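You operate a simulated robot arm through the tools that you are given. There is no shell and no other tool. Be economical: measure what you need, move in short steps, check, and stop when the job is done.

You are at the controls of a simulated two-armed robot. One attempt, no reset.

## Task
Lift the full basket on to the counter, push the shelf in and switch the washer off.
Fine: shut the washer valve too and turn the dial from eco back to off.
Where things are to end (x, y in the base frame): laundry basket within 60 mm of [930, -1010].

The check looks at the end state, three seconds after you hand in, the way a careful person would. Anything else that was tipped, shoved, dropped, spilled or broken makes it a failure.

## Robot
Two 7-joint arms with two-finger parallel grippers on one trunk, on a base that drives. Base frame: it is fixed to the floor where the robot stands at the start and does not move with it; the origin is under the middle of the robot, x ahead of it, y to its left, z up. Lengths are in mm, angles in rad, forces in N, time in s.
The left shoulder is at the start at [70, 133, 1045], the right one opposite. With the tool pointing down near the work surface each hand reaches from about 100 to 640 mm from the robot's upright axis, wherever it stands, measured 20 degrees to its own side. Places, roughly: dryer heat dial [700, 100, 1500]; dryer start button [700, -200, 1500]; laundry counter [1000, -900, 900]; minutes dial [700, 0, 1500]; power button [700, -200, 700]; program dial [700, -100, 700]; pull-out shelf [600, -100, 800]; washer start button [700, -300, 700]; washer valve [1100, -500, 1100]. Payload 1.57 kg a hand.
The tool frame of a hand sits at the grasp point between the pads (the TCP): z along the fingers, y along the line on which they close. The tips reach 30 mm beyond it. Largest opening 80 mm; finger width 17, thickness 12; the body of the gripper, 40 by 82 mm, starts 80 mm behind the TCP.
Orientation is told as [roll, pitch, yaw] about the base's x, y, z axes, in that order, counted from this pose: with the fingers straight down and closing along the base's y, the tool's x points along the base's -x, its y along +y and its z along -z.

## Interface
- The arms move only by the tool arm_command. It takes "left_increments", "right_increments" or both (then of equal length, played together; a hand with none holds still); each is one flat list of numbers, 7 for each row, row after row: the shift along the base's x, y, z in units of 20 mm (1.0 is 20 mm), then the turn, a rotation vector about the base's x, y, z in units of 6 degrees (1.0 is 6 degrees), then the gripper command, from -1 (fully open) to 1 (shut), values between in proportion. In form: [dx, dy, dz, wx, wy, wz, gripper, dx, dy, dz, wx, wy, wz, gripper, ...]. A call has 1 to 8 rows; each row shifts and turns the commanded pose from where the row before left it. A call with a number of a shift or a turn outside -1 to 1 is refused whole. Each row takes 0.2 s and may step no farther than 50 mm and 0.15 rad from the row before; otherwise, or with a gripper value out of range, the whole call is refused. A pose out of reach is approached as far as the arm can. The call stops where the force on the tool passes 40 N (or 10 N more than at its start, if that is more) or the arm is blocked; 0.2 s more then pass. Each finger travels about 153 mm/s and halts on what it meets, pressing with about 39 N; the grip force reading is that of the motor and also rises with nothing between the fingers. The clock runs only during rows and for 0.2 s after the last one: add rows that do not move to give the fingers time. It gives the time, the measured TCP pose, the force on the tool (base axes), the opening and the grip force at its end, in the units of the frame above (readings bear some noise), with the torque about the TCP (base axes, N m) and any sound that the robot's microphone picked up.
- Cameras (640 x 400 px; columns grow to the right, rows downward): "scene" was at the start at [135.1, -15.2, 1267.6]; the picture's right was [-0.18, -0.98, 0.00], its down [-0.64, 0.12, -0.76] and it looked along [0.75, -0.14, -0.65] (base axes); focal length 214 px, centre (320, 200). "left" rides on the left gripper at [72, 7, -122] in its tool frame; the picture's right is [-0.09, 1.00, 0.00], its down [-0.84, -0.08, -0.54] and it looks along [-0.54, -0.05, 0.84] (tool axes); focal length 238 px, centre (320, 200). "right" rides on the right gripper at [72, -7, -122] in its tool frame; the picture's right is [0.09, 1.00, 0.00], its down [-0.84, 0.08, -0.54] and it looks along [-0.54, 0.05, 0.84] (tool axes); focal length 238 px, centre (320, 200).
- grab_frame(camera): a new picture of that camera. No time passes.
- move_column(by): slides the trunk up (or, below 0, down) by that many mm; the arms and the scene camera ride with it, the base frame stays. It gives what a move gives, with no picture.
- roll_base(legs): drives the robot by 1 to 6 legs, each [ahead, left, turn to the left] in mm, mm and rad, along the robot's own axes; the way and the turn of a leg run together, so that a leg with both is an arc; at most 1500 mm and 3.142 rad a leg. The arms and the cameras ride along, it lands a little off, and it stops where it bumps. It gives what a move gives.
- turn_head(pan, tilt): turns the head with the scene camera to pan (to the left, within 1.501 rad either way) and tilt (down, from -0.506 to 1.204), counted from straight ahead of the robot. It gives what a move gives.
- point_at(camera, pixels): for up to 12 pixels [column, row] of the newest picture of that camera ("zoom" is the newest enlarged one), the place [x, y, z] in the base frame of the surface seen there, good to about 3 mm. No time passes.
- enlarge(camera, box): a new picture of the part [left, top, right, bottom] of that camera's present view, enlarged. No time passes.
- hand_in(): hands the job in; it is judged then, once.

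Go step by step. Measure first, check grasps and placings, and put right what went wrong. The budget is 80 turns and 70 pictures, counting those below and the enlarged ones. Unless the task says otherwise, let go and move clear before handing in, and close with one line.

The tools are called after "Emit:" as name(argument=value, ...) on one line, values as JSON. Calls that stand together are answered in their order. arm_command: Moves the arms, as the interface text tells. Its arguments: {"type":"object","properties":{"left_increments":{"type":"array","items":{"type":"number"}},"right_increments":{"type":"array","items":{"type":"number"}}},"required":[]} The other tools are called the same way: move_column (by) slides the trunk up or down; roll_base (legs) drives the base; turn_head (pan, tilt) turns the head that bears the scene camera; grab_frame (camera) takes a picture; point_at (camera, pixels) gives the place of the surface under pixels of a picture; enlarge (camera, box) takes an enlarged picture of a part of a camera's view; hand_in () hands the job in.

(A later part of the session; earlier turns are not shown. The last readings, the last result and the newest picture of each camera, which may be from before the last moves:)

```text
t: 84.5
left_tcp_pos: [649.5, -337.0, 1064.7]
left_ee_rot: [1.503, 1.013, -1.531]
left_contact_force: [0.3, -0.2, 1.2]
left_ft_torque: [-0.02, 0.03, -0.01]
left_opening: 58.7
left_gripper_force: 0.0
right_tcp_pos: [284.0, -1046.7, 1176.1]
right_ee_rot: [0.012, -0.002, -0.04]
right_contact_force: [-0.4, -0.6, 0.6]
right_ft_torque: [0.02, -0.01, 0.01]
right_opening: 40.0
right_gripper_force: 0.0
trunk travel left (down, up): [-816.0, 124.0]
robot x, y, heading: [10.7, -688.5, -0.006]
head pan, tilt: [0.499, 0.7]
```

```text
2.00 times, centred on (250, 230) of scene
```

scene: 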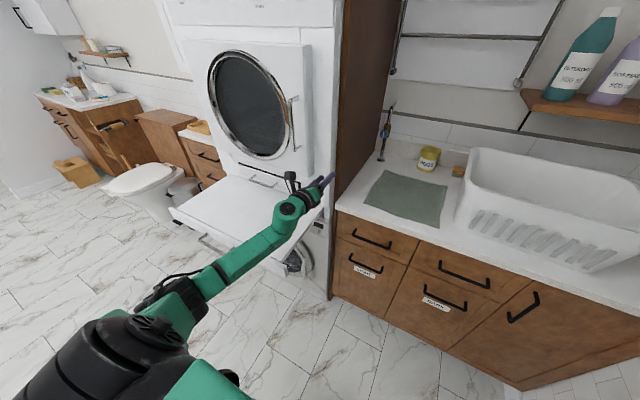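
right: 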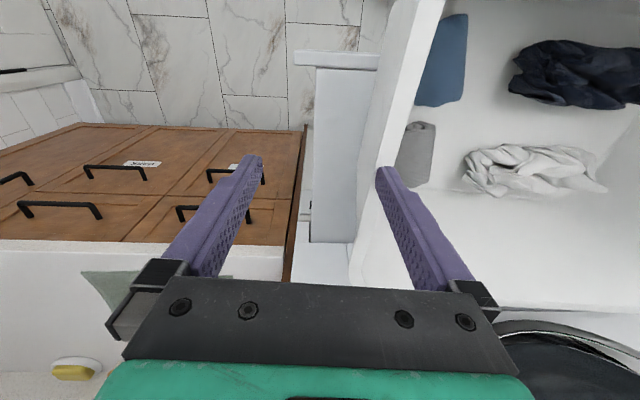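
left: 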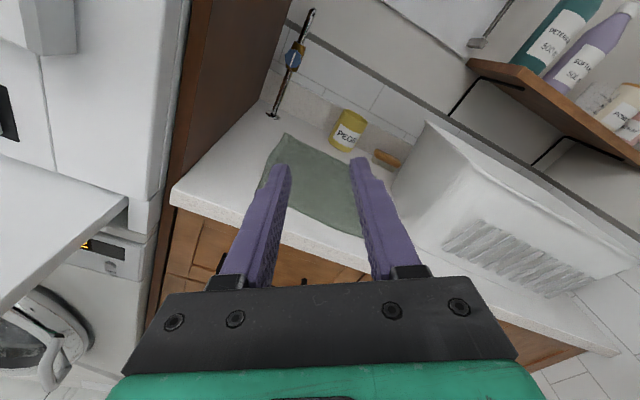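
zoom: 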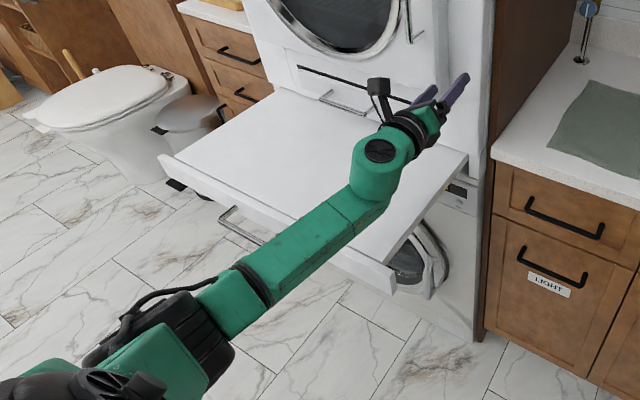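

The posture looks good. I'll strafe right 123 mm and then drive ahead to just short of the knob.

Emit:
roll_base(legs=[[0, -123, 0.004], [340, 0, 0]])

Emit:
turn_head(pan=0.4, tilt=0.4)

Emit:
grab_frame(camera="scene")

Emit:
grab_frame(camera="left")

```text
t: 87.5
left_tcp_pos: [982.9, -448.1, 1064.0]
left_ee_rot: [1.499, 1.013, -1.521]
left_contact_force: [0.7, 0.0, -0.2]
left_ft_torque: [-0.02, -0.02, -0.01]
left_opening: 60.0
left_gripper_force: 0.0
right_tcp_pos: [624.8, -1162.0, 1174.5]
right_ee_rot: [0.013, 0.003, -0.026]
right_contact_force: [-0.4, 0.0, 0.5]
right_ft_torque: [-0.03, -0.03, -0.01]
right_opening: 40.0
right_gripper_force: 0.0
trunk travel left (down, up): [-816.0, 124.0]
robot x, y, heading: [346.6, -812.9, 0.009]
head pan, tilt: [0.499, 0.7]
```

```text
t: 88.3
left_tcp_pos: [983.7, -449.4, 1063.7]
left_ee_rot: [1.495, 1.015, -1.523]
left_contact_force: [-0.3, -0.4, 0.7]
left_ft_torque: [0.03, 0.01, 0.0]
left_opening: 60.1
left_gripper_force: 0.1
right_tcp_pos: [627.9, -1164.7, 1174.3]
right_ee_rot: [0.013, 0.004, -0.028]
right_contact_force: [-0.2, 0.5, 0.3]
right_ft_torque: [0.0, 0.0, 0.01]
right_opening: 40.1
right_gripper_force: 0.0
trunk travel left (down, up): [-816.0, 124.0]
robot x, y, heading: [343.5, -809.3, 0.016]
head pan, tilt: [0.4, 0.4]
```

```text
25 pictures are left
```

scene: 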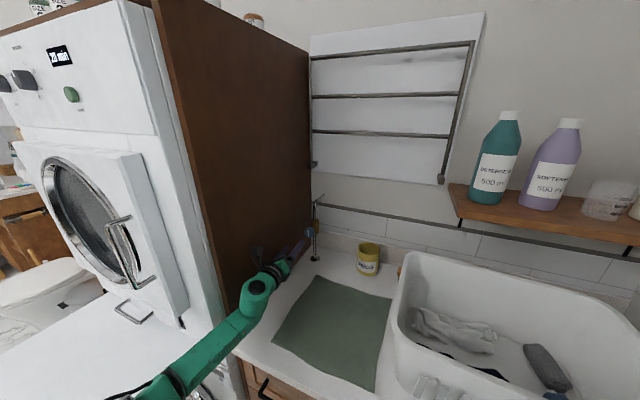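

```text
24 pictures are left
```

left: 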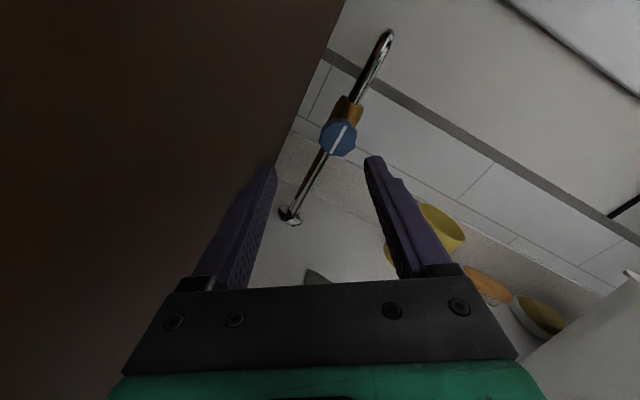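

The knob at (338,137) is centred between the fingers. I'll measure it, then align and advance with the arm most of the way.

Emit:
point_at(camera="left", pixels=[[338, 137], [322, 139], [355, 138], [340, 155], [337, 121]])

Emit:
point_at(camera="scene", pixels=[[243, 285], [215, 340], [258, 260], [218, 320], [180, 370]])

Emit:
arm_command(left_increments=[0, -0.28, 0, 0, 0, 0, -0.5, 0, -0.28, 0.05, 0, 0, 0, -0.5, 0.9, 0, 0, 0, 0, 0, -0.5, 0.9, 0, 0, 0, 0, 0, -0.5, 0.9, 0, 0, 0, 0, 0, -0.5, 0, 0, 0, 0, 0, 0, -0.5])

Emit:
grab_frame(camera="left")

```text
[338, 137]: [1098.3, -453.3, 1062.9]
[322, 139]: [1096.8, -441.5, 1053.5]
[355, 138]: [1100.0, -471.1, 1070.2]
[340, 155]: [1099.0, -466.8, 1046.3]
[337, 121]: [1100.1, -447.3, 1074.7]
```

```text
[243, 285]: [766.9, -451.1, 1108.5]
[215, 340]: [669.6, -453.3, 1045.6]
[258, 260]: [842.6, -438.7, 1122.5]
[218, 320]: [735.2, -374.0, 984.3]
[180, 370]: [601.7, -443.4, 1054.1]
```

```text
t: 89.7
left_tcp_pos: [1037.2, -461.4, 1064.6]
left_ee_rot: [1.495, 1.013, -1.525]
left_contact_force: [0.5, -0.3, -0.6]
left_ft_torque: [-0.02, 0.0, -0.02]
left_opening: 59.9
left_gripper_force: 0.1
right_tcp_pos: [626.9, -1162.3, 1173.2]
right_ee_rot: [0.011, 0.002, -0.025]
right_contact_force: [0.1, -0.2, -0.1]
right_ft_torque: [-0.02, -0.02, -0.03]
right_opening: 40.2
right_gripper_force: 0.1
trunk travel left (down, up): [-816.0, 124.0]
robot x, y, heading: [346.3, -812.1, 0.01]
head pan, tilt: [0.4, 0.4]
```

```text
23 pictures are left
```

left: 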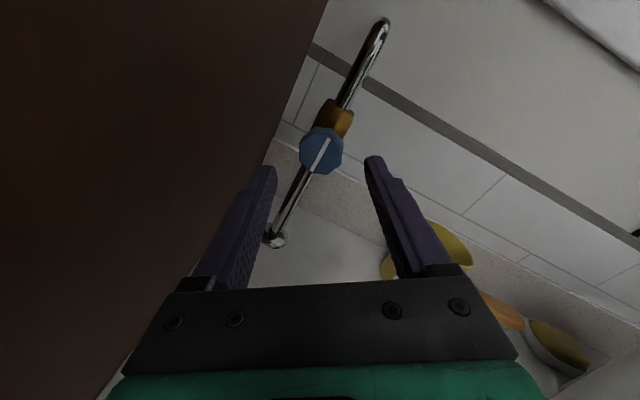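

The knob centre is (1098,-456,1062). I'll advance the last 48 mm and close gently on the knob.

Emit:
arm_command(left_increments=[0.8, 0.1, 0, 0, 0, 0, -0.5, 0.8, 0, 0, 0, 0, 0, -0.5, 0.8, 0, 0, 0, 0, 0, -0.5, 0, 0, 0, 0, 0, 0, -0.5])

Emit:
grab_frame(camera="left")

```text
t: 90.7
left_tcp_pos: [1086.8, -459.2, 1064.7]
left_ee_rot: [1.497, 1.013, -1.523]
left_contact_force: [-0.1, -0.3, 0.8]
left_ft_torque: [-0.03, 0.03, 0.0]
left_opening: 59.9
left_gripper_force: 0.0
right_tcp_pos: [627.7, -1162.9, 1174.8]
right_ee_rot: [0.011, 0.001, -0.027]
right_contact_force: [0.0, -0.1, 0.6]
right_ft_torque: [0.0, -0.05, 0.01]
right_opening: 40.0
right_gripper_force: 0.1
trunk travel left (down, up): [-816.0, 124.0]
robot x, y, heading: [343.5, -812.6, 0.011]
head pan, tilt: [0.4, 0.4]
```

```text
22 pictures are left
```

left: 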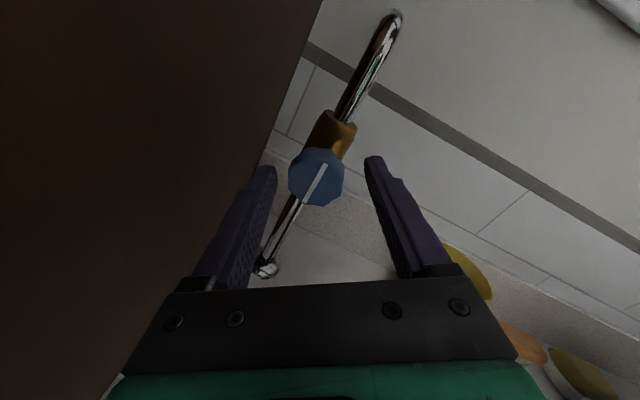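

The knob sits between the fingertips. I'll close on it.

Emit:
arm_command(left_increments=[0, 0, 0, 0, 0, 0, 0, 0, 0, 0, 0, 0, 0, 1, 0, 0, 0, 0, 0, 0, 1, 0, 0, 0, 0, 0, 0, 1])

```text
t: 91.7
left_tcp_pos: [1086.6, -457.5, 1061.8]
left_ee_rot: [1.495, 1.013, -1.522]
left_contact_force: [-2.6, 4.3, -5.1]
left_ft_torque: [0.02, -0.37, -0.36]
left_opening: 38.3
left_gripper_force: 44.3
right_tcp_pos: [627.4, -1160.6, 1174.4]
right_ee_rot: [0.01, 0.001, -0.027]
right_contact_force: [1.2, -0.7, 0.2]
right_ft_torque: [-0.03, 0.01, -0.01]
right_opening: 39.7
right_gripper_force: 0.0
trunk travel left (down, up): [-816.0, 124.0]
robot x, y, heading: [350.6, -810.4, 0.009]
head pan, tilt: [0.4, 0.4]
```

Gripped at 38 mm. I'll turn clockwise (positive about x), watching the torque.

Emit:
arm_command(left_increments=[0, 0, 0, 1, 0, 0, 1, 0, 0, 0, 1, 0, 0, 1, 0, 0, 0, 1, 0, 0, 1, 0, 0, 0, 1, 0, 0, 1, 0, 0, 0, 1, 0, 0, 1, 0, 0, 0, 0, 0, 0, 1])

Emit:
enlarge(camera="left", box=[240, 110, 400, 220])

```text
t: 93.1
left_tcp_pos: [1086.7, -459.2, 1060.6]
left_ee_rot: [2.016, 1.53, -1.009]
left_contact_force: [-7.4, -2.5, -16.3]
left_ft_torque: [-0.07, -0.29, -0.71]
left_opening: 38.3
left_gripper_force: 44.3
right_tcp_pos: [629.1, -1161.1, 1174.8]
right_ee_rot: [0.011, 0.004, -0.026]
right_contact_force: [0.1, 0.0, 0.5]
right_ft_torque: [0.02, -0.02, 0.02]
right_opening: 40.0
right_gripper_force: 0.0
trunk travel left (down, up): [-816.0, 124.0]
robot x, y, heading: [348.9, -808.6, 0.013]
head pan, tilt: [0.4, 0.4]
```

```text
3.64 times, centred on (320, 165) of left
```

zoom: 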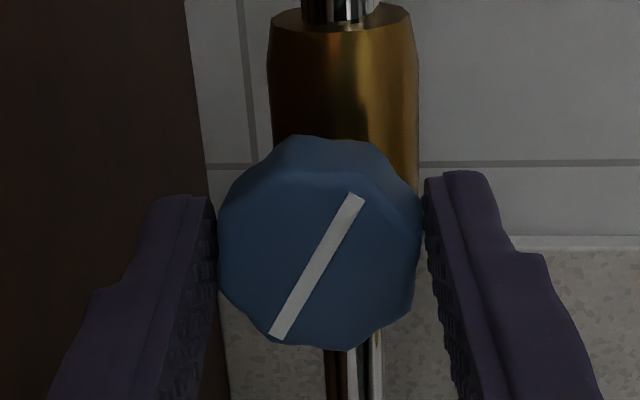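

The knob turns clockwise with my hand, about 30° so far at low torque. I'll go on the remaining 60°, easing z down slightly.

Emit:
arm_command(left_increments=[0, 0, -0.1, 1, 0, 0, 1, 0, 0, 0, 1, 0, 0, 1, 0, 0, 0, 1, 0, 0, 1, 0, 0, 0, 1, 0, 0, 1, 0, 0, 0, 1, 0, 0, 1, 0, 0, 0, 1, 0, 0, 1, 0, 0, 0, 1, 0, 0, 1, 0, 0, 0, 0, 0, 0, 1])

Emit:
arm_command(left_increments=[0, 0, 0, 1, 0, 0, 1, 0, 0, 0, 1, 0, 0, 1, 0, 0, 0, 1, 0, 0, 1, 0, 0, 0, 0, 0, 0, 1])

Emit:
enlarge(camera="left", box=[240, 110, 400, 220])

```text
t: 94.7
left_tcp_pos: [1070.6, -467.3, 1061.2]
left_ee_rot: [-1.717, 0.907, 1.566]
left_contact_force: [1.6, -7.1, -21.9]
left_ft_torque: [-0.39, 2.79, -3.67]
left_opening: 25.9
left_gripper_force: 32.2
left hand out of reach, approached as far as the arm can: row 6, 7
right_tcp_pos: [633.9, -1158.2, 1173.7]
right_ee_rot: [0.01, 0.004, -0.02]
right_contact_force: [1.5, 0.1, -0.1]
right_ft_torque: [0.01, 0.04, -0.03]
right_opening: 40.1
right_gripper_force: 0.1
trunk travel left (down, up): [-816.0, 124.0]
robot x, y, heading: [350.1, -806.6, 0.011]
head pan, tilt: [0.4, 0.4]
stopped in row 8 (left hand): the force on the tool passed its limit at 219 N (the readings are from after the stop); the commanded pose is now the measured one
```

```text
t: 95.7
left_tcp_pos: [1066.3, -471.3, 1067.3]
left_ee_rot: [-1.734, 0.901, 1.547]
left_contact_force: [-2.2, 1.6, 2.5]
left_ft_torque: [0.02, 0.0, 0.04]
left_opening: 0.0
left_gripper_force: 21.6
left hand out of reach, approached as far as the arm can: row 1, 2, 3
right_tcp_pos: [630.0, -1159.9, 1174.6]
right_ee_rot: [0.011, 0.003, -0.023]
right_contact_force: [0.1, 0.1, 0.3]
right_ft_torque: [-0.01, 0.01, 0.01]
right_opening: 40.1
right_gripper_force: 0.0
trunk travel left (down, up): [-816.0, 124.0]
robot x, y, heading: [349.5, -806.5, 0.012]
head pan, tilt: [0.4, 0.4]
```

```text
3.64 times, centred on (320, 165) of left
```

zoom: 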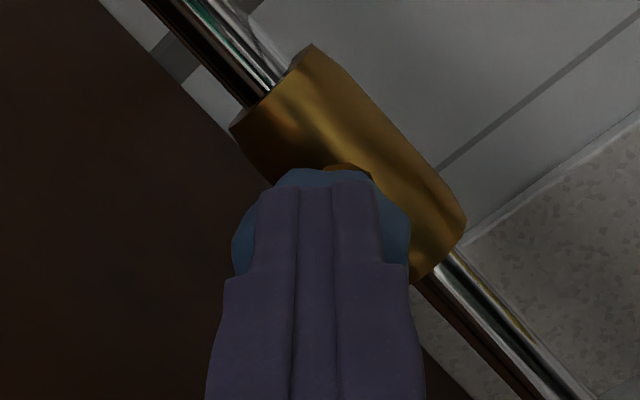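

The wrist hit its upper limit and the grip slipped off the knob. I'll back off, open, roll back a bit and look at the pointer.

Emit:
arm_command(left_increments=[-0.9, 0, 0, 0, 0, 0, 1, -0.9, 0, 0, -0.8, 0, 0, 0, -0.9, 0, 0, -1, 0, 0, -0.5, 0, 0, 0, -1, 0, 0, -0.5, 0, 0, 0, -1, 0, 0, -0.5, 0, 0, 0, -1, 0, 0, -0.5, 0, 0, 0, -1, 0, 0, -0.5, 0, 0, 0, 0, 0, 0, -0.5])

Emit:
grab_frame(camera="left")

```text
t: 97.5
left_tcp_pos: [1013.9, -473.0, 1068.1]
left_ee_rot: [-1.939, 1.508, 1.346]
left_contact_force: [0.6, -0.6, -0.5]
left_ft_torque: [0.0, -0.02, 0.0]
left_opening: 60.2
left_gripper_force: 0.1
right_tcp_pos: [630.2, -1160.9, 1174.0]
right_ee_rot: [0.014, 0.0, -0.022]
right_contact_force: [0.1, -0.8, -0.6]
right_ft_torque: [-0.03, -0.03, 0.0]
right_opening: 40.0
right_gripper_force: 0.1
trunk travel left (down, up): [-816.0, 124.0]
robot x, y, heading: [350.0, -809.4, 0.015]
head pan, tilt: [0.4, 0.4]
```

```text
19 pictures are left
```

left: 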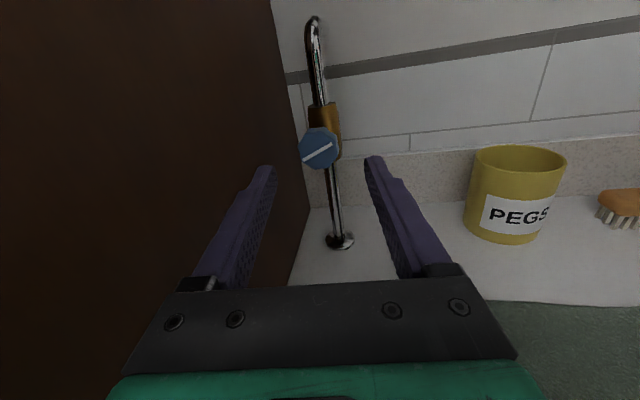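

The pointer is now about 65° clockwise from the pipe line, so the valve still needs about 25°. I'll roll back to about 150° and re-align in front of the knob.

Emit:
arm_command(left_increments=[0, 0.2, 0, -1, 0, 0, -0.5, 0, 0.2, 0, -1, 0, 0, -0.5, 0, 0.2, -0.1, -1, 0, 0, -0.5, 0, 0.1, -0.1, -1, 0, 0, -0.5, 0, 0, 0, -1, 0, 0, -0.5, 0.9, 0, 0, -0.7, 0, 0, -0.5, 0.9, 0, 0, 0, 0, 0, -0.5, 0, 0, 0, 0, 0, 0, -0.5])

Emit:
grab_frame(camera="left")

```text
t: 99.3
left_tcp_pos: [1049.2, -457.5, 1065.1]
left_ee_rot: [1.451, 1.033, -1.543]
left_contact_force: [-0.4, 0.3, -0.1]
left_ft_torque: [0.01, 0.04, -0.02]
left_opening: 60.1
left_gripper_force: 0.0
right_tcp_pos: [629.0, -1160.1, 1173.8]
right_ee_rot: [0.013, 0.003, -0.023]
right_contact_force: [0.7, 0.5, 0.2]
right_ft_torque: [0.01, -0.03, 0.01]
right_opening: 40.0
right_gripper_force: 0.0
trunk travel left (down, up): [-816.0, 124.0]
robot x, y, heading: [348.4, -809.2, 0.018]
head pan, tilt: [0.4, 0.4]
```

```text
18 pictures are left
```

left: 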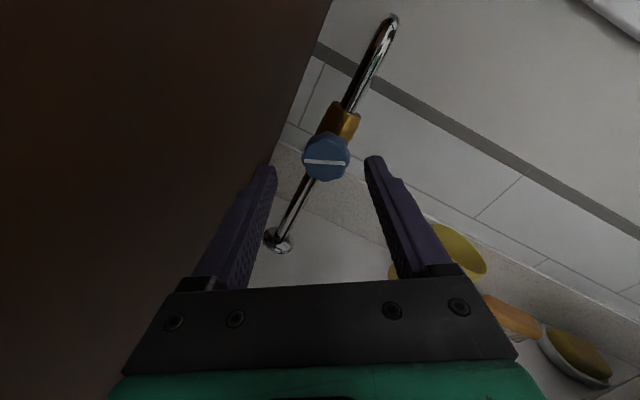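

The pose is good and the pointer needs about 27° more. I'll advance, close, then turn.

Emit:
arm_command(left_increments=[0.95, -0.05, -0.08, 0, 0, 0, -0.5, 0.95, -0.05, -0.08, 0, 0, 0, -0.5, 0, 0, 0, 0, 0, 0, -0.5, 0, 0, 0, 0, 0, 0, 0.3, 0, 0, 0, 0, 0, 0, 1, 0, 0, 0, 0, 0, 0, 1])

Emit:
arm_command(left_increments=[0, 0, 0, 1, 0, 0, 1, 0, 0, 0, 1, 0, 0, 1, 0, 0, 0, 1, 0, 0, 1, 0, 0, 0, 1, 0, 0, 1, 0, 0, 0, 0.6, 0, 0, 1, 0, 0, 0, 0, 0, 0, 1])

Emit:
grab_frame(camera="left")

```text
t: 100.7
left_tcp_pos: [1086.3, -460.2, 1060.6]
left_ee_rot: [1.45, 1.036, -1.545]
left_contact_force: [-0.6, -1.6, -1.7]
left_ft_torque: [-0.04, -0.32, -0.91]
left_opening: 38.8
left_gripper_force: 44.3
right_tcp_pos: [629.6, -1161.3, 1174.2]
right_ee_rot: [0.012, 0.002, -0.022]
right_contact_force: [0.0, -0.1, -0.4]
right_ft_torque: [0.0, -0.01, 0.0]
right_opening: 40.0
right_gripper_force: 0.0
trunk travel left (down, up): [-816.0, 124.0]
robot x, y, heading: [349.3, -810.6, 0.01]
head pan, tilt: [0.4, 0.4]
```

```text
t: 102.1
left_tcp_pos: [1086.5, -459.4, 1058.5]
left_ee_rot: [1.65, 1.515, -1.348]
left_contact_force: [-8.4, -1.1, -6.5]
left_ft_torque: [-0.54, 0.4, -0.53]
left_opening: 38.8
left_gripper_force: 43.9
right_tcp_pos: [629.1, -1159.8, 1175.2]
right_ee_rot: [0.012, 0.001, -0.023]
right_contact_force: [0.4, 0.6, 0.7]
right_ft_torque: [0.02, -0.03, -0.02]
right_opening: 40.2
right_gripper_force: 0.0
trunk travel left (down, up): [-816.0, 124.0]
robot x, y, heading: [351.4, -807.2, 0.016]
head pan, tilt: [0.4, 0.4]
```

```text
17 pictures are left
```

left: 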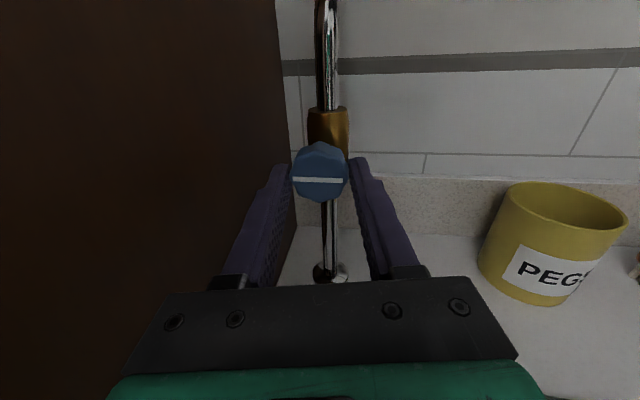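

The pointer is now square across the pipe and the torque rose at the stop, so the valve is shut. I'll release, back out and go to the shelf.

Emit:
arm_command(left_increments=[0, 0, 0, 0, 0, 0, 0.3, 0, 0, 0, 0, 0, 0, -0.5, -0.9, 0, 0, 0, 0, 0, -0.5, -0.9, 0, 0, 0, 0, 0, -0.5, -0.9, 0, 0, 0, 0, 0, 0, -0.9, 0, 0, 0, 0, 0, 1])

Emit:
roll_base(legs=[[-480, 0, 0], [0, 370, -0.012]])

Emit:
move_column(by=-212)

Emit:
turn_head(pan=0.35, tilt=0.5)

Emit:
grab_frame(camera="scene")

```text
t: 103.5
left_tcp_pos: [1013.6, -459.5, 1060.7]
left_ee_rot: [1.684, 1.513, -1.316]
left_contact_force: [-0.5, -0.6, 0.0]
left_ft_torque: [0.0, 0.02, -0.02]
left_opening: 0.1
left_gripper_force: 21.0
right_tcp_pos: [628.9, -1159.7, 1174.8]
right_ee_rot: [0.01, 0.001, -0.022]
right_contact_force: [0.2, -0.4, -0.2]
right_ft_torque: [0.0, -0.02, -0.01]
right_opening: 39.8
right_gripper_force: 0.0
trunk travel left (down, up): [-816.0, 124.0]
robot x, y, heading: [344.6, -809.9, 0.017]
head pan, tilt: [0.4, 0.4]
```

```text
t: 108.3
left_tcp_pos: [539.3, -129.3, 1061.4]
left_ee_rot: [1.682, 1.514, -1.339]
left_contact_force: [-0.2, 0.0, 0.3]
left_ft_torque: [0.04, -0.01, 0.02]
left_opening: 0.0
left_gripper_force: 20.7
right_tcp_pos: [138.1, -821.0, 1173.2]
right_ee_rot: [0.015, 0.002, -0.045]
right_contact_force: [-0.6, -0.1, 0.0]
right_ft_torque: [0.01, -0.01, -0.03]
right_opening: 40.0
right_gripper_force: 0.1
trunk travel left (down, up): [-816.0, 124.0]
robot x, y, heading: [-137.1, -462.7, -0.01]
head pan, tilt: [0.4, 0.4]
```

```text
t: 109.9
left_tcp_pos: [539.0, -130.4, 907.0]
left_ee_rot: [2.184, 1.508, -0.841]
left_contact_force: [-2.6, -4.7, 10.1]
left_ft_torque: [-0.2, 1.37, 0.63]
left_opening: 0.1
left_gripper_force: 21.7
right_tcp_pos: [135.5, -821.6, 1004.4]
right_ee_rot: [0.013, -0.001, -0.045]
right_contact_force: [-0.4, -0.2, -0.3]
right_ft_torque: [-0.05, 0.0, -0.06]
right_opening: 39.7
right_gripper_force: 0.1
trunk travel left (down, up): [-647.0, 293.0]
robot x, y, heading: [-138.4, -460.0, -0.011]
head pan, tilt: [0.4, 0.4]
stopped: the force on the tool passed its limit at 51 N (the readings are from after the stop); the commanded pose is now the measured one
```

```text
t: 110.6
left_tcp_pos: [540.3, -129.4, 906.8]
left_ee_rot: [2.159, 1.511, -0.865]
left_contact_force: [3.0, -2.5, 13.7]
left_ft_torque: [-0.14, 1.49, 0.33]
left_opening: 0.2
left_gripper_force: 21.6
right_tcp_pos: [135.5, -821.6, 1003.8]
right_ee_rot: [0.014, 0.0, -0.047]
right_contact_force: [-0.4, -0.1, -0.1]
right_ft_torque: [-0.01, 0.03, 0.01]
right_opening: 40.0
right_gripper_force: 0.1
trunk travel left (down, up): [-647.0, 293.0]
robot x, y, heading: [-135.1, -460.5, -0.002]
head pan, tilt: [0.351, 0.499]
```

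```text
16 pictures are left
```

scene: 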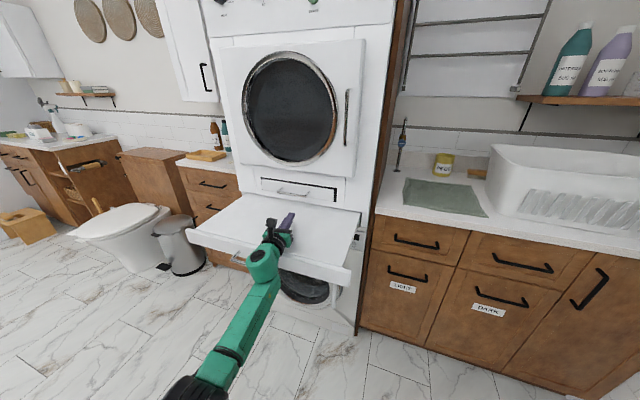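

I lowered onto the shelf top, since the hand was still above it; only a light touch. I'll raise, back off past its front edge, and then measure the front board.

Emit:
move_column(by=50)

Emit:
roll_base(legs=[[-240, 0, 0]])

Emit:
enlarge(camera="scene", box=[180, 140, 400, 280])

```text
t: 111.5
left_tcp_pos: [541.1, -127.9, 954.1]
left_ee_rot: [2.072, 1.511, -0.95]
left_contact_force: [0.5, 0.2, -0.2]
left_ft_torque: [-0.01, 0.0, -0.02]
left_opening: 0.1
left_gripper_force: 21.4
right_tcp_pos: [137.5, -818.8, 1053.3]
right_ee_rot: [0.011, 0.003, -0.045]
right_contact_force: [0.3, 0.4, -0.6]
right_ft_torque: [0.03, 0.02, -0.02]
right_opening: 40.0
right_gripper_force: 0.0
trunk travel left (down, up): [-697.0, 243.0]
robot x, y, heading: [-135.7, -463.9, -0.009]
head pan, tilt: [0.351, 0.499]
```

```text
t: 113.3
left_tcp_pos: [296.3, -124.2, 953.6]
left_ee_rot: [2.079, 1.511, -0.941]
left_contact_force: [-0.1, 0.3, 0.0]
left_ft_torque: [0.0, -0.02, -0.04]
left_opening: 0.1
left_gripper_force: 21.9
right_tcp_pos: [-105.8, -817.9, 1054.6]
right_ee_rot: [0.012, 0.003, -0.043]
right_contact_force: [0.8, -0.1, -0.2]
right_ft_torque: [0.0, 0.02, 0.01]
right_opening: 40.2
right_gripper_force: 0.1
trunk travel left (down, up): [-697.0, 243.0]
robot x, y, heading: [-382.3, -460.3, -0.001]
head pan, tilt: [0.351, 0.499]
```

```text
2.86 times, centred on (290, 210) of scene
```

zoom: 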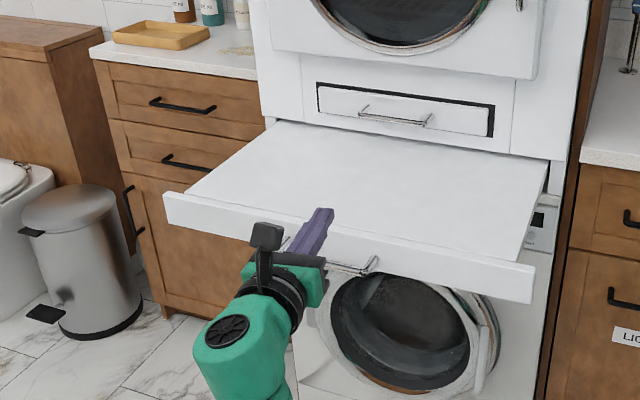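

I'll measure the front board and the handle.

Emit:
point_at(camera="zoom", pixels=[[400, 245], [400, 262], [372, 262], [345, 268], [528, 285], [170, 210], [360, 240], [540, 220], [300, 130], [287, 240]])

```text
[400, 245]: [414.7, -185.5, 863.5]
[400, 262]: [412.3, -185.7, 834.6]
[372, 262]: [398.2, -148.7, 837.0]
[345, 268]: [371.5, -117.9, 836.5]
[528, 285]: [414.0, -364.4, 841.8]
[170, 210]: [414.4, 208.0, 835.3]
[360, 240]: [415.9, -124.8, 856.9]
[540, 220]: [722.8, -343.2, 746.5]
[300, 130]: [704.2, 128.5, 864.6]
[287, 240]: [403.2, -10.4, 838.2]
```

The board face is at x≈413 with its top at z 866, and the handle spans y -10 to -149 at z 837. I'll push above the handle at y≈-80, z≈856, driving the base forward.

Emit:
roll_base(legs=[[0, 42, 0]])

Emit:
move_column(by=-97)

Emit:
roll_base(legs=[[75, 0, 0], [150, 0, 0]])

Emit:
grab_frame(camera="scene")

```text
t: 114.2
left_tcp_pos: [295.7, -86.4, 956.2]
left_ee_rot: [2.12, 1.514, -0.902]
left_contact_force: [0.2, -0.1, 0.0]
left_ft_torque: [0.0, -0.02, -0.02]
left_opening: 0.0
left_gripper_force: 21.4
right_tcp_pos: [-105.5, -778.8, 1053.1]
right_ee_rot: [0.014, 0.003, -0.045]
right_contact_force: [-0.4, 0.4, -1.5]
right_ft_torque: [0.0, -0.01, -0.04]
right_opening: 40.0
right_gripper_force: 0.1
trunk travel left (down, up): [-697.0, 243.0]
robot x, y, heading: [-379.6, -417.2, -0.003]
head pan, tilt: [0.351, 0.499]
```

```text
t: 115.5
left_tcp_pos: [297.2, -83.1, 858.0]
left_ee_rot: [2.092, 1.513, -0.931]
left_contact_force: [0.7, 0.0, 0.7]
left_ft_torque: [0.0, 0.03, 0.02]
left_opening: 0.0
left_gripper_force: 21.0
right_tcp_pos: [-105.3, -774.6, 957.9]
right_ee_rot: [0.012, 0.001, -0.046]
right_contact_force: [0.1, 1.3, 1.1]
right_ft_torque: [0.0, -0.02, 0.01]
right_opening: 40.0
right_gripper_force: 0.0
trunk travel left (down, up): [-600.0, 340.0]
robot x, y, heading: [-379.2, -419.1, -0.009]
head pan, tilt: [0.351, 0.499]
```

```text
t: 117.5
left_tcp_pos: [523.4, -84.2, 857.2]
left_ee_rot: [2.08, 1.512, -0.939]
left_contact_force: [0.5, 0.3, 0.1]
left_ft_torque: [-0.04, 0.02, -0.03]
left_opening: 0.0
left_gripper_force: 21.1
right_tcp_pos: [120.6, -776.0, 958.0]
right_ee_rot: [0.012, 0.002, -0.044]
right_contact_force: [-1.4, -0.1, -0.4]
right_ft_torque: [0.05, 0.01, 0.05]
right_opening: 40.0
right_gripper_force: 0.0
trunk travel left (down, up): [-600.0, 340.0]
robot x, y, heading: [-153.8, -417.1, -0.008]
head pan, tilt: [0.351, 0.499]
```

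```text
14 pictures are left
```

scene: 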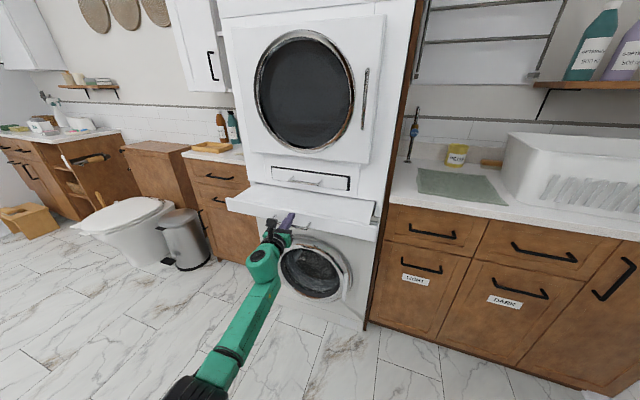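

The shelf slides in easily. I'll drive on, then finish with the arm until it seats.

Emit:
roll_base(legs=[[110, 0, 0]])

Emit:
arm_command(left_increments=[0.5, 0, 0, 0, 0, 0, 1, 0.5, 0, 0, 0, 0, 0, 1, 0.5, 0, 0, 0, 0, 0, 1, 0.5, 0, 0, 0, 0, 0, 1, 0.5, 0, 0, 0, 0, 0, 1, 0.5, 0, 0, 0, 0, 0, 1, 0.5, 0, 0, 0, 0, 0, 1, 0, 0, 0, 0, 0, 0, 1])

Emit:
grab_frame(camera="scene")

```text
t: 118.7
left_tcp_pos: [628.7, -86.2, 857.2]
left_ee_rot: [2.072, 1.511, -0.947]
left_contact_force: [-0.2, 0.6, -0.4]
left_ft_torque: [-0.01, 0.0, -0.03]
left_opening: 0.0
left_gripper_force: 21.8
right_tcp_pos: [225.6, -777.4, 957.4]
right_ee_rot: [0.014, 0.003, -0.045]
right_contact_force: [0.3, 0.4, 0.0]
right_ft_torque: [0.02, 0.04, -0.01]
right_opening: 39.9
right_gripper_force: 0.0
trunk travel left (down, up): [-600.0, 340.0]
robot x, y, heading: [-51.8, -415.0, -0.009]
head pan, tilt: [0.351, 0.499]
```

```text
t: 120.1
left_tcp_pos: [678.7, -85.7, 856.0]
left_ee_rot: [2.048, 1.509, -0.971]
left_contact_force: [-28.9, -5.6, 4.3]
left_ft_torque: [-0.04, 0.06, -0.35]
left_opening: 0.3
left_gripper_force: 21.1
right_tcp_pos: [219.7, -779.7, 959.4]
right_ee_rot: [0.014, -0.005, -0.042]
right_contact_force: [-0.8, -0.1, -0.6]
right_ft_torque: [0.01, -0.02, 0.01]
right_opening: 40.0
right_gripper_force: 0.1
trunk travel left (down, up): [-600.0, 340.0]
robot x, y, heading: [-46.6, -424.9, -0.001]
head pan, tilt: [0.351, 0.499]
stopped in row 6 (left hand): the force on the tool passed its limit at 53 N (the readings are from after the stop); the commanded pose is now the measured one
```

```text
13 pictures are left
```

scene: 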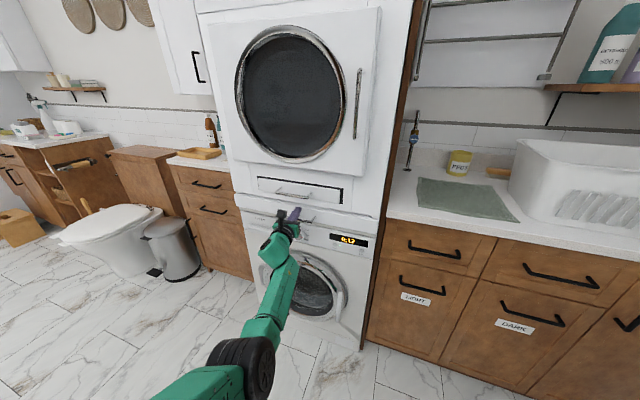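

The shelf is seated at 29 N, and the washer panel shows a lit display at (350,240). I'll back off and look closely at the panel.

Emit:
arm_command(left_increments=[-1, 0, 0, 0, 0, 0, 1, -1, 0, 0, 0, 0, 0, 1, -1, 0, 0, 0, 0, 0, 1, -1, 0, 0, 0, 0, 0, 1, -1, 0, 0, 0, 0, 0, 1, 0, 0, 0, 0, 0, 0, 1])

Emit:
roll_base(legs=[[-150, 150, 0]])

Emit:
turn_head(pan=0.2, tilt=0.5)

Emit:
grab_frame(camera="scene")

```text
t: 121.5
left_tcp_pos: [583.8, -84.9, 849.8]
left_ee_rot: [1.888, 1.515, -1.133]
left_contact_force: [0.5, 0.3, -0.5]
left_ft_torque: [0.0, -0.01, -0.05]
left_opening: 0.1
left_gripper_force: 21.5
right_tcp_pos: [225.6, -777.3, 957.0]
right_ee_rot: [0.013, 0.003, -0.044]
right_contact_force: [0.1, -0.3, -0.3]
right_ft_torque: [-0.01, 0.02, 0.02]
right_opening: 40.1
right_gripper_force: 0.1
trunk travel left (down, up): [-600.0, 340.0]
robot x, y, heading: [-46.4, -419.8, -0.01]
head pan, tilt: [0.351, 0.499]
```

```text
t: 123.2
left_tcp_pos: [438.4, 65.7, 850.3]
left_ee_rot: [1.901, 1.514, -1.122]
left_contact_force: [-0.7, 0.3, 0.5]
left_ft_torque: [-0.02, 0.0, -0.02]
left_opening: 0.0
left_gripper_force: 21.0
right_tcp_pos: [77.7, -626.5, 959.1]
right_ee_rot: [0.014, 0.001, -0.048]
right_contact_force: [-0.5, 1.0, -0.2]
right_ft_torque: [0.01, 0.02, 0.0]
right_opening: 39.9
right_gripper_force: 0.0
trunk travel left (down, up): [-600.0, 340.0]
robot x, y, heading: [-198.1, -271.8, -0.013]
head pan, tilt: [0.351, 0.499]
```

```text
t: 123.8
left_tcp_pos: [437.6, 64.1, 849.9]
left_ee_rot: [1.899, 1.514, -1.124]
left_contact_force: [-0.3, 0.4, 0.8]
left_ft_torque: [0.01, -0.01, -0.01]
left_opening: 0.1
left_gripper_force: 21.1
right_tcp_pos: [76.9, -627.3, 958.4]
right_ee_rot: [0.012, 0.002, -0.047]
right_contact_force: [0.2, -0.2, 0.8]
right_ft_torque: [0.05, 0.01, 0.0]
right_opening: 40.0
right_gripper_force: 0.2
trunk travel left (down, up): [-600.0, 340.0]
robot x, y, heading: [-195.5, -270.5, -0.013]
head pan, tilt: [0.201, 0.499]
```

```text
12 pictures are left
```

scene: 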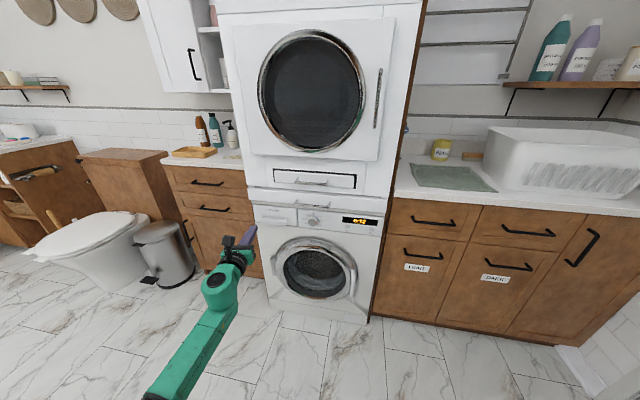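

Emit:
enlarge(camera="scene", box=[245, 185, 395, 245])

Emit:
point_at(camera="zoom", pixels=[[290, 145], [320, 145], [285, 170], [440, 155], [300, 60]])

```text
4.27 times, centred on (320, 215) of scene
```

zoom: 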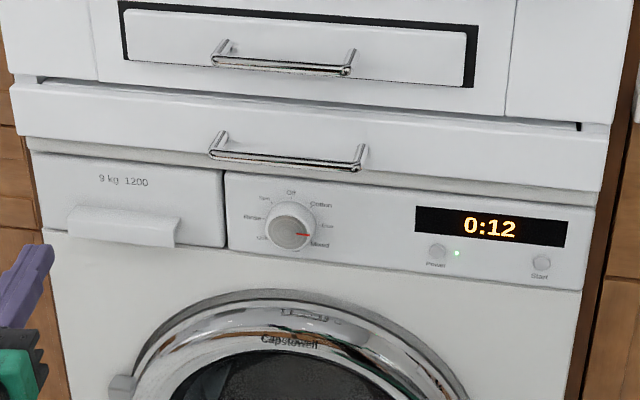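

```text
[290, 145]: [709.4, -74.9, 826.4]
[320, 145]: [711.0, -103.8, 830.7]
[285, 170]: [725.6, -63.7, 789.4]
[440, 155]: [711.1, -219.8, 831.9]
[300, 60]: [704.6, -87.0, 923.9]
```

The dial is at zoom (291,230) with a red mark pointing right, near "Eco", and the power button is at (437,250) with a lit green LED. I'll enlarge further to measure the angles.

Emit:
enlarge(camera="scene", box=[295, 222, 363, 250])

Emit:
point_at(camera="zoom", pixels=[[152, 150], [100, 165], [200, 160], [150, 110], [150, 205], [150, 25], [250, 140], [447, 235], [460, 235], [500, 245], [60, 100], [400, 250]])

```text
9.41 times, centred on (329, 236) of scene
```

zoom: 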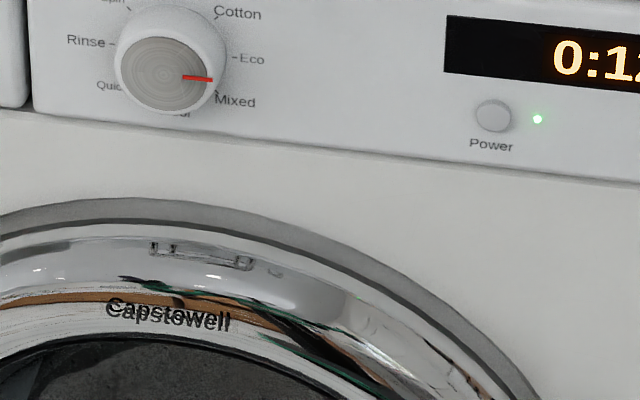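

```text
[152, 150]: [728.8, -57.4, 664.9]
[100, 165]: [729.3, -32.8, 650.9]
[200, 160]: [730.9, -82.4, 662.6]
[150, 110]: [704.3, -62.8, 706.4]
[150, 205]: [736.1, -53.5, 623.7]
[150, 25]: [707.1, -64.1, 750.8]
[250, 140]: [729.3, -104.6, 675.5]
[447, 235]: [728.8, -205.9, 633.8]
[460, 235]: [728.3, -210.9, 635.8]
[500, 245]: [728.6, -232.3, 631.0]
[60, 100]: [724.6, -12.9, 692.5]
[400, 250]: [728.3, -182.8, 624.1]
```

The eight labels are spaced 45°, so Eco is at 90° and Off needs a 90° counter-clockwise turn. I'll measure the dial face, the power button and panel.

Emit:
point_at(camera="zoom", pixels=[[165, 75], [125, 75], [207, 75], [165, 40], [165, 110], [220, 60], [172, 15], [492, 115], [482, 115], [503, 118], [520, 125], [537, 119]])

```text
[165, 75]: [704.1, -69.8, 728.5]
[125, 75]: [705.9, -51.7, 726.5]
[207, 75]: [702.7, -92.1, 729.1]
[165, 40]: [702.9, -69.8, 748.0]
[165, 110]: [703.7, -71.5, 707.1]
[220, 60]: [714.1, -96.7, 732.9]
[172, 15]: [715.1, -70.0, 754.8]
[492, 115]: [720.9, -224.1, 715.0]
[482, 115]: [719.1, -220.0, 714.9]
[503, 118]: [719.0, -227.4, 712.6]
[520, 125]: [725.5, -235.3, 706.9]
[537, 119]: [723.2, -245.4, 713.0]
```

The dial is centred at (704,-71,728) and about 45 mm wide, with the power button at (719,-224,714). I'll square and open the hand, strafe, lower, and approach the dial.

Emit:
arm_command(left_increments=[0, 0, 0, 0, 0, -0.6, -1, 0, 0, 0, 0, 0, -0.55, -1, 0, 0, 0, 0, 0, 0, -1])

Emit:
roll_base(legs=[[0, -137, 0.012]])

Emit:
move_column(by=-122)

Emit:
roll_base(legs=[[160, 0, 0]])

Emit:
grab_frame(camera="left")

```text
t: 124.7
left_tcp_pos: [439.3, 63.3, 849.6]
left_ee_rot: [1.899, 1.514, -1.245]
left_contact_force: [0.5, 0.0, -0.5]
left_ft_torque: [0.01, -0.03, 0.0]
left_opening: 79.9
left_gripper_force: 0.1
right_tcp_pos: [77.0, -627.1, 958.0]
right_ee_rot: [0.012, 0.002, -0.05]
right_contact_force: [0.1, -0.6, 0.7]
right_ft_torque: [0.0, 0.01, 0.03]
right_opening: 39.8
right_gripper_force: 0.1
trunk travel left (down, up): [-600.0, 340.0]
robot x, y, heading: [-198.3, -271.7, -0.005]
head pan, tilt: [0.201, 0.499]
```

```text
t: 126.0
left_tcp_pos: [433.7, -66.8, 849.7]
left_ee_rot: [1.897, 1.515, -1.234]
left_contact_force: [-0.1, 0.5, 0.9]
left_ft_torque: [-0.01, -0.02, 0.02]
left_opening: 80.4
left_gripper_force: 0.1
right_tcp_pos: [81.5, -762.7, 957.4]
right_ee_rot: [0.012, 0.0, -0.036]
right_contact_force: [-0.8, -0.3, 0.1]
right_ft_torque: [0.0, -0.03, 0.0]
right_opening: 39.8
right_gripper_force: 0.1
trunk travel left (down, up): [-600.0, 340.0]
robot x, y, heading: [-198.1, -406.5, 0.002]
head pan, tilt: [0.201, 0.499]
```

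```text
t: 127.5
left_tcp_pos: [433.3, -67.6, 727.4]
left_ee_rot: [1.902, 1.514, -1.23]
left_contact_force: [0.1, 0.0, 0.1]
left_ft_torque: [0.01, 0.01, 0.01]
left_opening: 80.1
left_gripper_force: 0.1
right_tcp_pos: [80.3, -762.1, 836.2]
right_ee_rot: [0.014, 0.001, -0.034]
right_contact_force: [-0.1, -0.3, -0.3]
right_ft_torque: [-0.01, 0.0, 0.01]
right_opening: 40.1
right_gripper_force: 0.1
trunk travel left (down, up): [-478.0, 462.0]
robot x, y, heading: [-194.5, -408.3, 0.006]
head pan, tilt: [0.201, 0.499]
```

```text
t: 128.9
left_tcp_pos: [597.1, -64.9, 727.9]
left_ee_rot: [1.88, 1.516, -1.247]
left_contact_force: [0.3, 0.5, 0.9]
left_ft_torque: [-0.01, 0.0, 0.02]
left_opening: 79.8
left_gripper_force: 0.2
right_tcp_pos: [244.8, -761.2, 835.0]
right_ee_rot: [0.012, 0.004, -0.034]
right_contact_force: [1.2, -0.2, -1.4]
right_ft_torque: [-0.01, 0.03, -0.06]
right_opening: 40.2
right_gripper_force: 0.0
trunk travel left (down, up): [-478.0, 462.0]
robot x, y, heading: [-33.6, -404.2, 0.004]
head pan, tilt: [0.201, 0.499]
```

```text
9 pictures are left
```

left: 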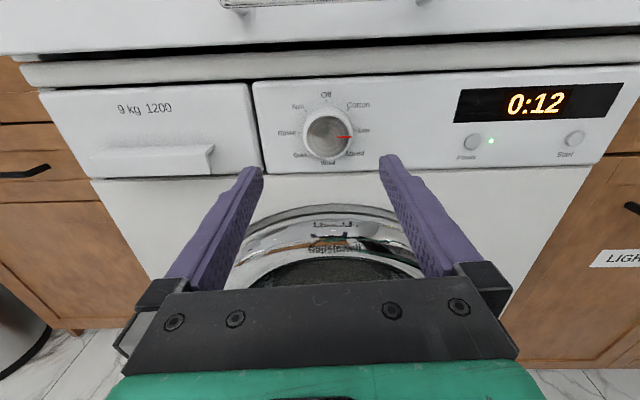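

The view is excellent: pointer at Eco, dial centred at (326,137). I'll measure it and advance the hand over the dial.

Emit:
point_at(camera="left", pixels=[[326, 137], [304, 137], [349, 140], [326, 158], [326, 114], [472, 142], [490, 142]])

Emit:
arm_command(left_increments=[0.8, -0.2, 0.03, 0, 0, 0, -1, 0.9, -0.13, 0, 0, 0, 0, -1, 0.9, 0, 0, 0, 0, 0, -1, 0.9, 0, 0, 0, 0, 0, -1, 0.9, 0, 0, 0, 0, 0, -1, 0, 0, 0, 0, 0, 0, -1])

```text
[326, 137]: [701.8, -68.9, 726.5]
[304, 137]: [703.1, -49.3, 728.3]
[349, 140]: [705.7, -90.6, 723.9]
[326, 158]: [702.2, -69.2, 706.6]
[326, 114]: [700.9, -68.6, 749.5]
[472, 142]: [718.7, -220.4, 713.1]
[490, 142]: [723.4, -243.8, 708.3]
```

```text
t: 130.3
left_tcp_pos: [682.6, -70.0, 726.9]
left_ee_rot: [1.897, 1.516, -1.233]
left_contact_force: [0.0, 0.6, -0.1]
left_ft_torque: [-0.01, -0.03, -0.04]
left_opening: 80.1
left_gripper_force: 0.1
right_tcp_pos: [245.3, -762.3, 836.2]
right_ee_rot: [0.011, 0.003, -0.031]
right_contact_force: [-0.1, 0.3, -0.1]
right_ft_torque: [-0.02, -0.04, -0.01]
right_opening: 39.9
right_gripper_force: 0.0
trunk travel left (down, up): [-478.0, 462.0]
robot x, y, heading: [-31.2, -404.6, 0.002]
head pan, tilt: [0.201, 0.499]
```

Centred. I'll advance 5 mm more, close on the dial and check the grip.

Emit:
arm_command(left_increments=[0.27, 0, 0.03, 0, 0, 0, -1, 0, 0, 0, 0, 0, 0, -0.3, 0, 0, 0, 0, 0, 0, 1, 0, 0, 0, 0, 0, 0, 1, 0, 0, 0, 0, 0, 0, 1])

Emit:
arm_command(left_increments=[0, 0, 0, -1, 0, 0, 1, 0, 0, 0, -1, 0, 0, 1, 0, 0, 0, -1, 0, 0, 1, 0, 0, 0, -1, 0, 0, 1, 0, 0, 0, -1, 0, 0, 1, 0, 0, 0, -1, 0, 0, 1, 0, 0, 0, -1, 0, 0, 1, 0, 0, 0, -1, 0, 0, 1])

Emit:
grab_frame(camera="left")

```text
t: 131.5
left_tcp_pos: [689.4, -70.0, 727.0]
left_ee_rot: [1.892, 1.515, -1.236]
left_contact_force: [-0.3, -1.4, -0.2]
left_ft_torque: [0.02, -0.13, -0.12]
left_opening: 51.0
left_gripper_force: 44.8
right_tcp_pos: [245.3, -761.7, 836.5]
right_ee_rot: [0.012, 0.001, -0.034]
right_contact_force: [0.2, -0.3, -0.4]
right_ft_torque: [0.0, 0.02, -0.02]
right_opening: 40.1
right_gripper_force: 0.0
trunk travel left (down, up): [-478.0, 462.0]
robot x, y, heading: [-33.0, -408.2, 0.007]
head pan, tilt: [0.201, 0.499]
```

```text
t: 133.3
left_tcp_pos: [689.3, -70.9, 728.4]
left_ee_rot: [1.571, 0.677, -1.547]
left_contact_force: [-9.0, 2.9, -8.0]
left_ft_torque: [0.03, 0.42, 0.22]
left_opening: 50.5
left_gripper_force: 45.5
right_tcp_pos: [245.0, -760.1, 836.2]
right_ee_rot: [0.011, 0.001, -0.033]
right_contact_force: [0.7, -0.4, 0.1]
right_ft_torque: [-0.01, 0.0, -0.01]
right_opening: 40.0
right_gripper_force: 0.1
trunk travel left (down, up): [-478.0, 462.0]
robot x, y, heading: [-34.5, -404.9, 0.007]
head pan, tilt: [0.201, 0.499]
```

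```text
8 pictures are left
```

left: 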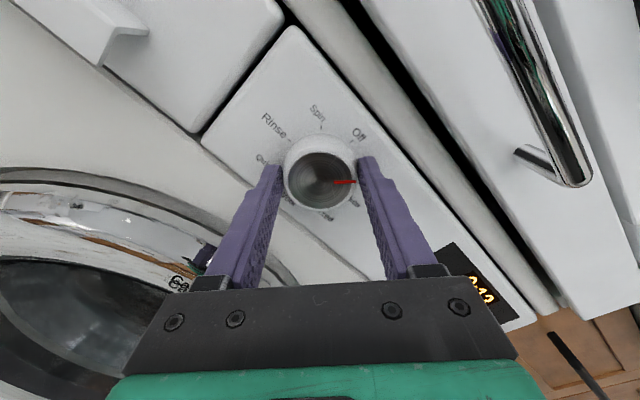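

The dial follows the hand; the pointer has moved about 48°. I'll turn the remaining 42°.

Emit:
arm_command(left_increments=[0, 0, 0, -1, 0, 0, 1, 0, 0, 0, -1, 0, 0, 1, 0, 0, 0, -1, 0, 0, 1, 0, 0, 0, -1, 0, 0, 1, 0, 0, 0, -1, 0, 0, 1, 0, 0, 0, -1, 0, 0, 1, 0, 0, 0, -1, 0, 0, 1, 0, 0, 0, 0, 0, 0, 1])

Emit:
grab_frame(camera="left")

```text
t: 135.1
left_tcp_pos: [687.9, -68.8, 726.7]
left_ee_rot: [1.555, -0.054, -1.55]
left_contact_force: [-10.7, 6.2, -10.6]
left_ft_torque: [0.11, 0.58, 0.77]
left_opening: 50.7
left_gripper_force: 45.1
right_tcp_pos: [245.7, -759.9, 835.3]
right_ee_rot: [0.009, 0.001, -0.034]
right_contact_force: [0.8, 0.2, 0.7]
right_ft_torque: [-0.01, 0.0, 0.0]
right_opening: 40.0
right_gripper_force: 0.1
trunk travel left (down, up): [-478.0, 462.0]
robot x, y, heading: [-37.2, -405.3, 0.002]
head pan, tilt: [0.201, 0.499]
```

```text
7 pictures are left
```

left: 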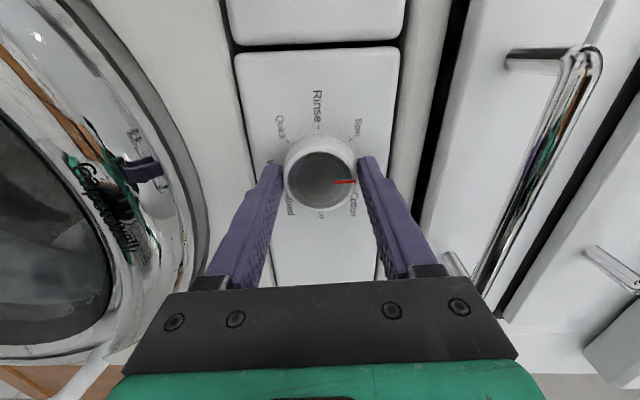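

The pointer now lies between Spin and Cotton, at Off. I'll release, retract and look at the panel.

Emit:
arm_command(left_increments=[0, 0, 0, 0, 0, 0, 0, 0, 0, 0, 0, 0, 0, -1, 0, 0, 0, 0, 0, 0, -1, -0.9, 0, 0, 0, 0, 0, -1, -0.9, 0, 0, 0, 0, 0, -1, -0.9, 0, 0, 0, 0, 0, 0, -0.9, 0, 0, 0, 0, 0, 1, 0, 0, 0, 0, 0, 0, 1])

Emit:
grab_frame(camera="left")

```text
t: 136.9
left_tcp_pos: [615.7, -72.0, 727.8]
left_ee_rot: [1.556, -0.053, -1.551]
left_contact_force: [-0.4, 0.1, 0.3]
left_ft_torque: [0.03, 0.02, -0.02]
left_opening: 0.1
left_gripper_force: 21.3
right_tcp_pos: [244.9, -761.9, 836.1]
right_ee_rot: [0.011, 0.002, -0.032]
right_contact_force: [0.3, 0.1, -0.4]
right_ft_torque: [0.02, -0.01, 0.01]
right_opening: 40.1
right_gripper_force: 0.1
trunk travel left (down, up): [-478.0, 462.0]
robot x, y, heading: [-34.0, -407.5, 0.002]
head pan, tilt: [0.201, 0.499]
```

```text
6 pictures are left
```

left: 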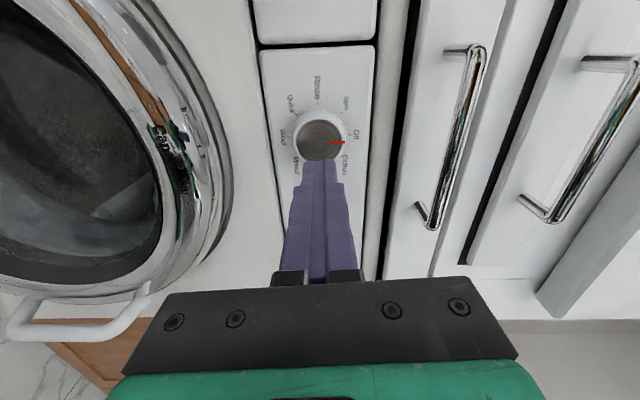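

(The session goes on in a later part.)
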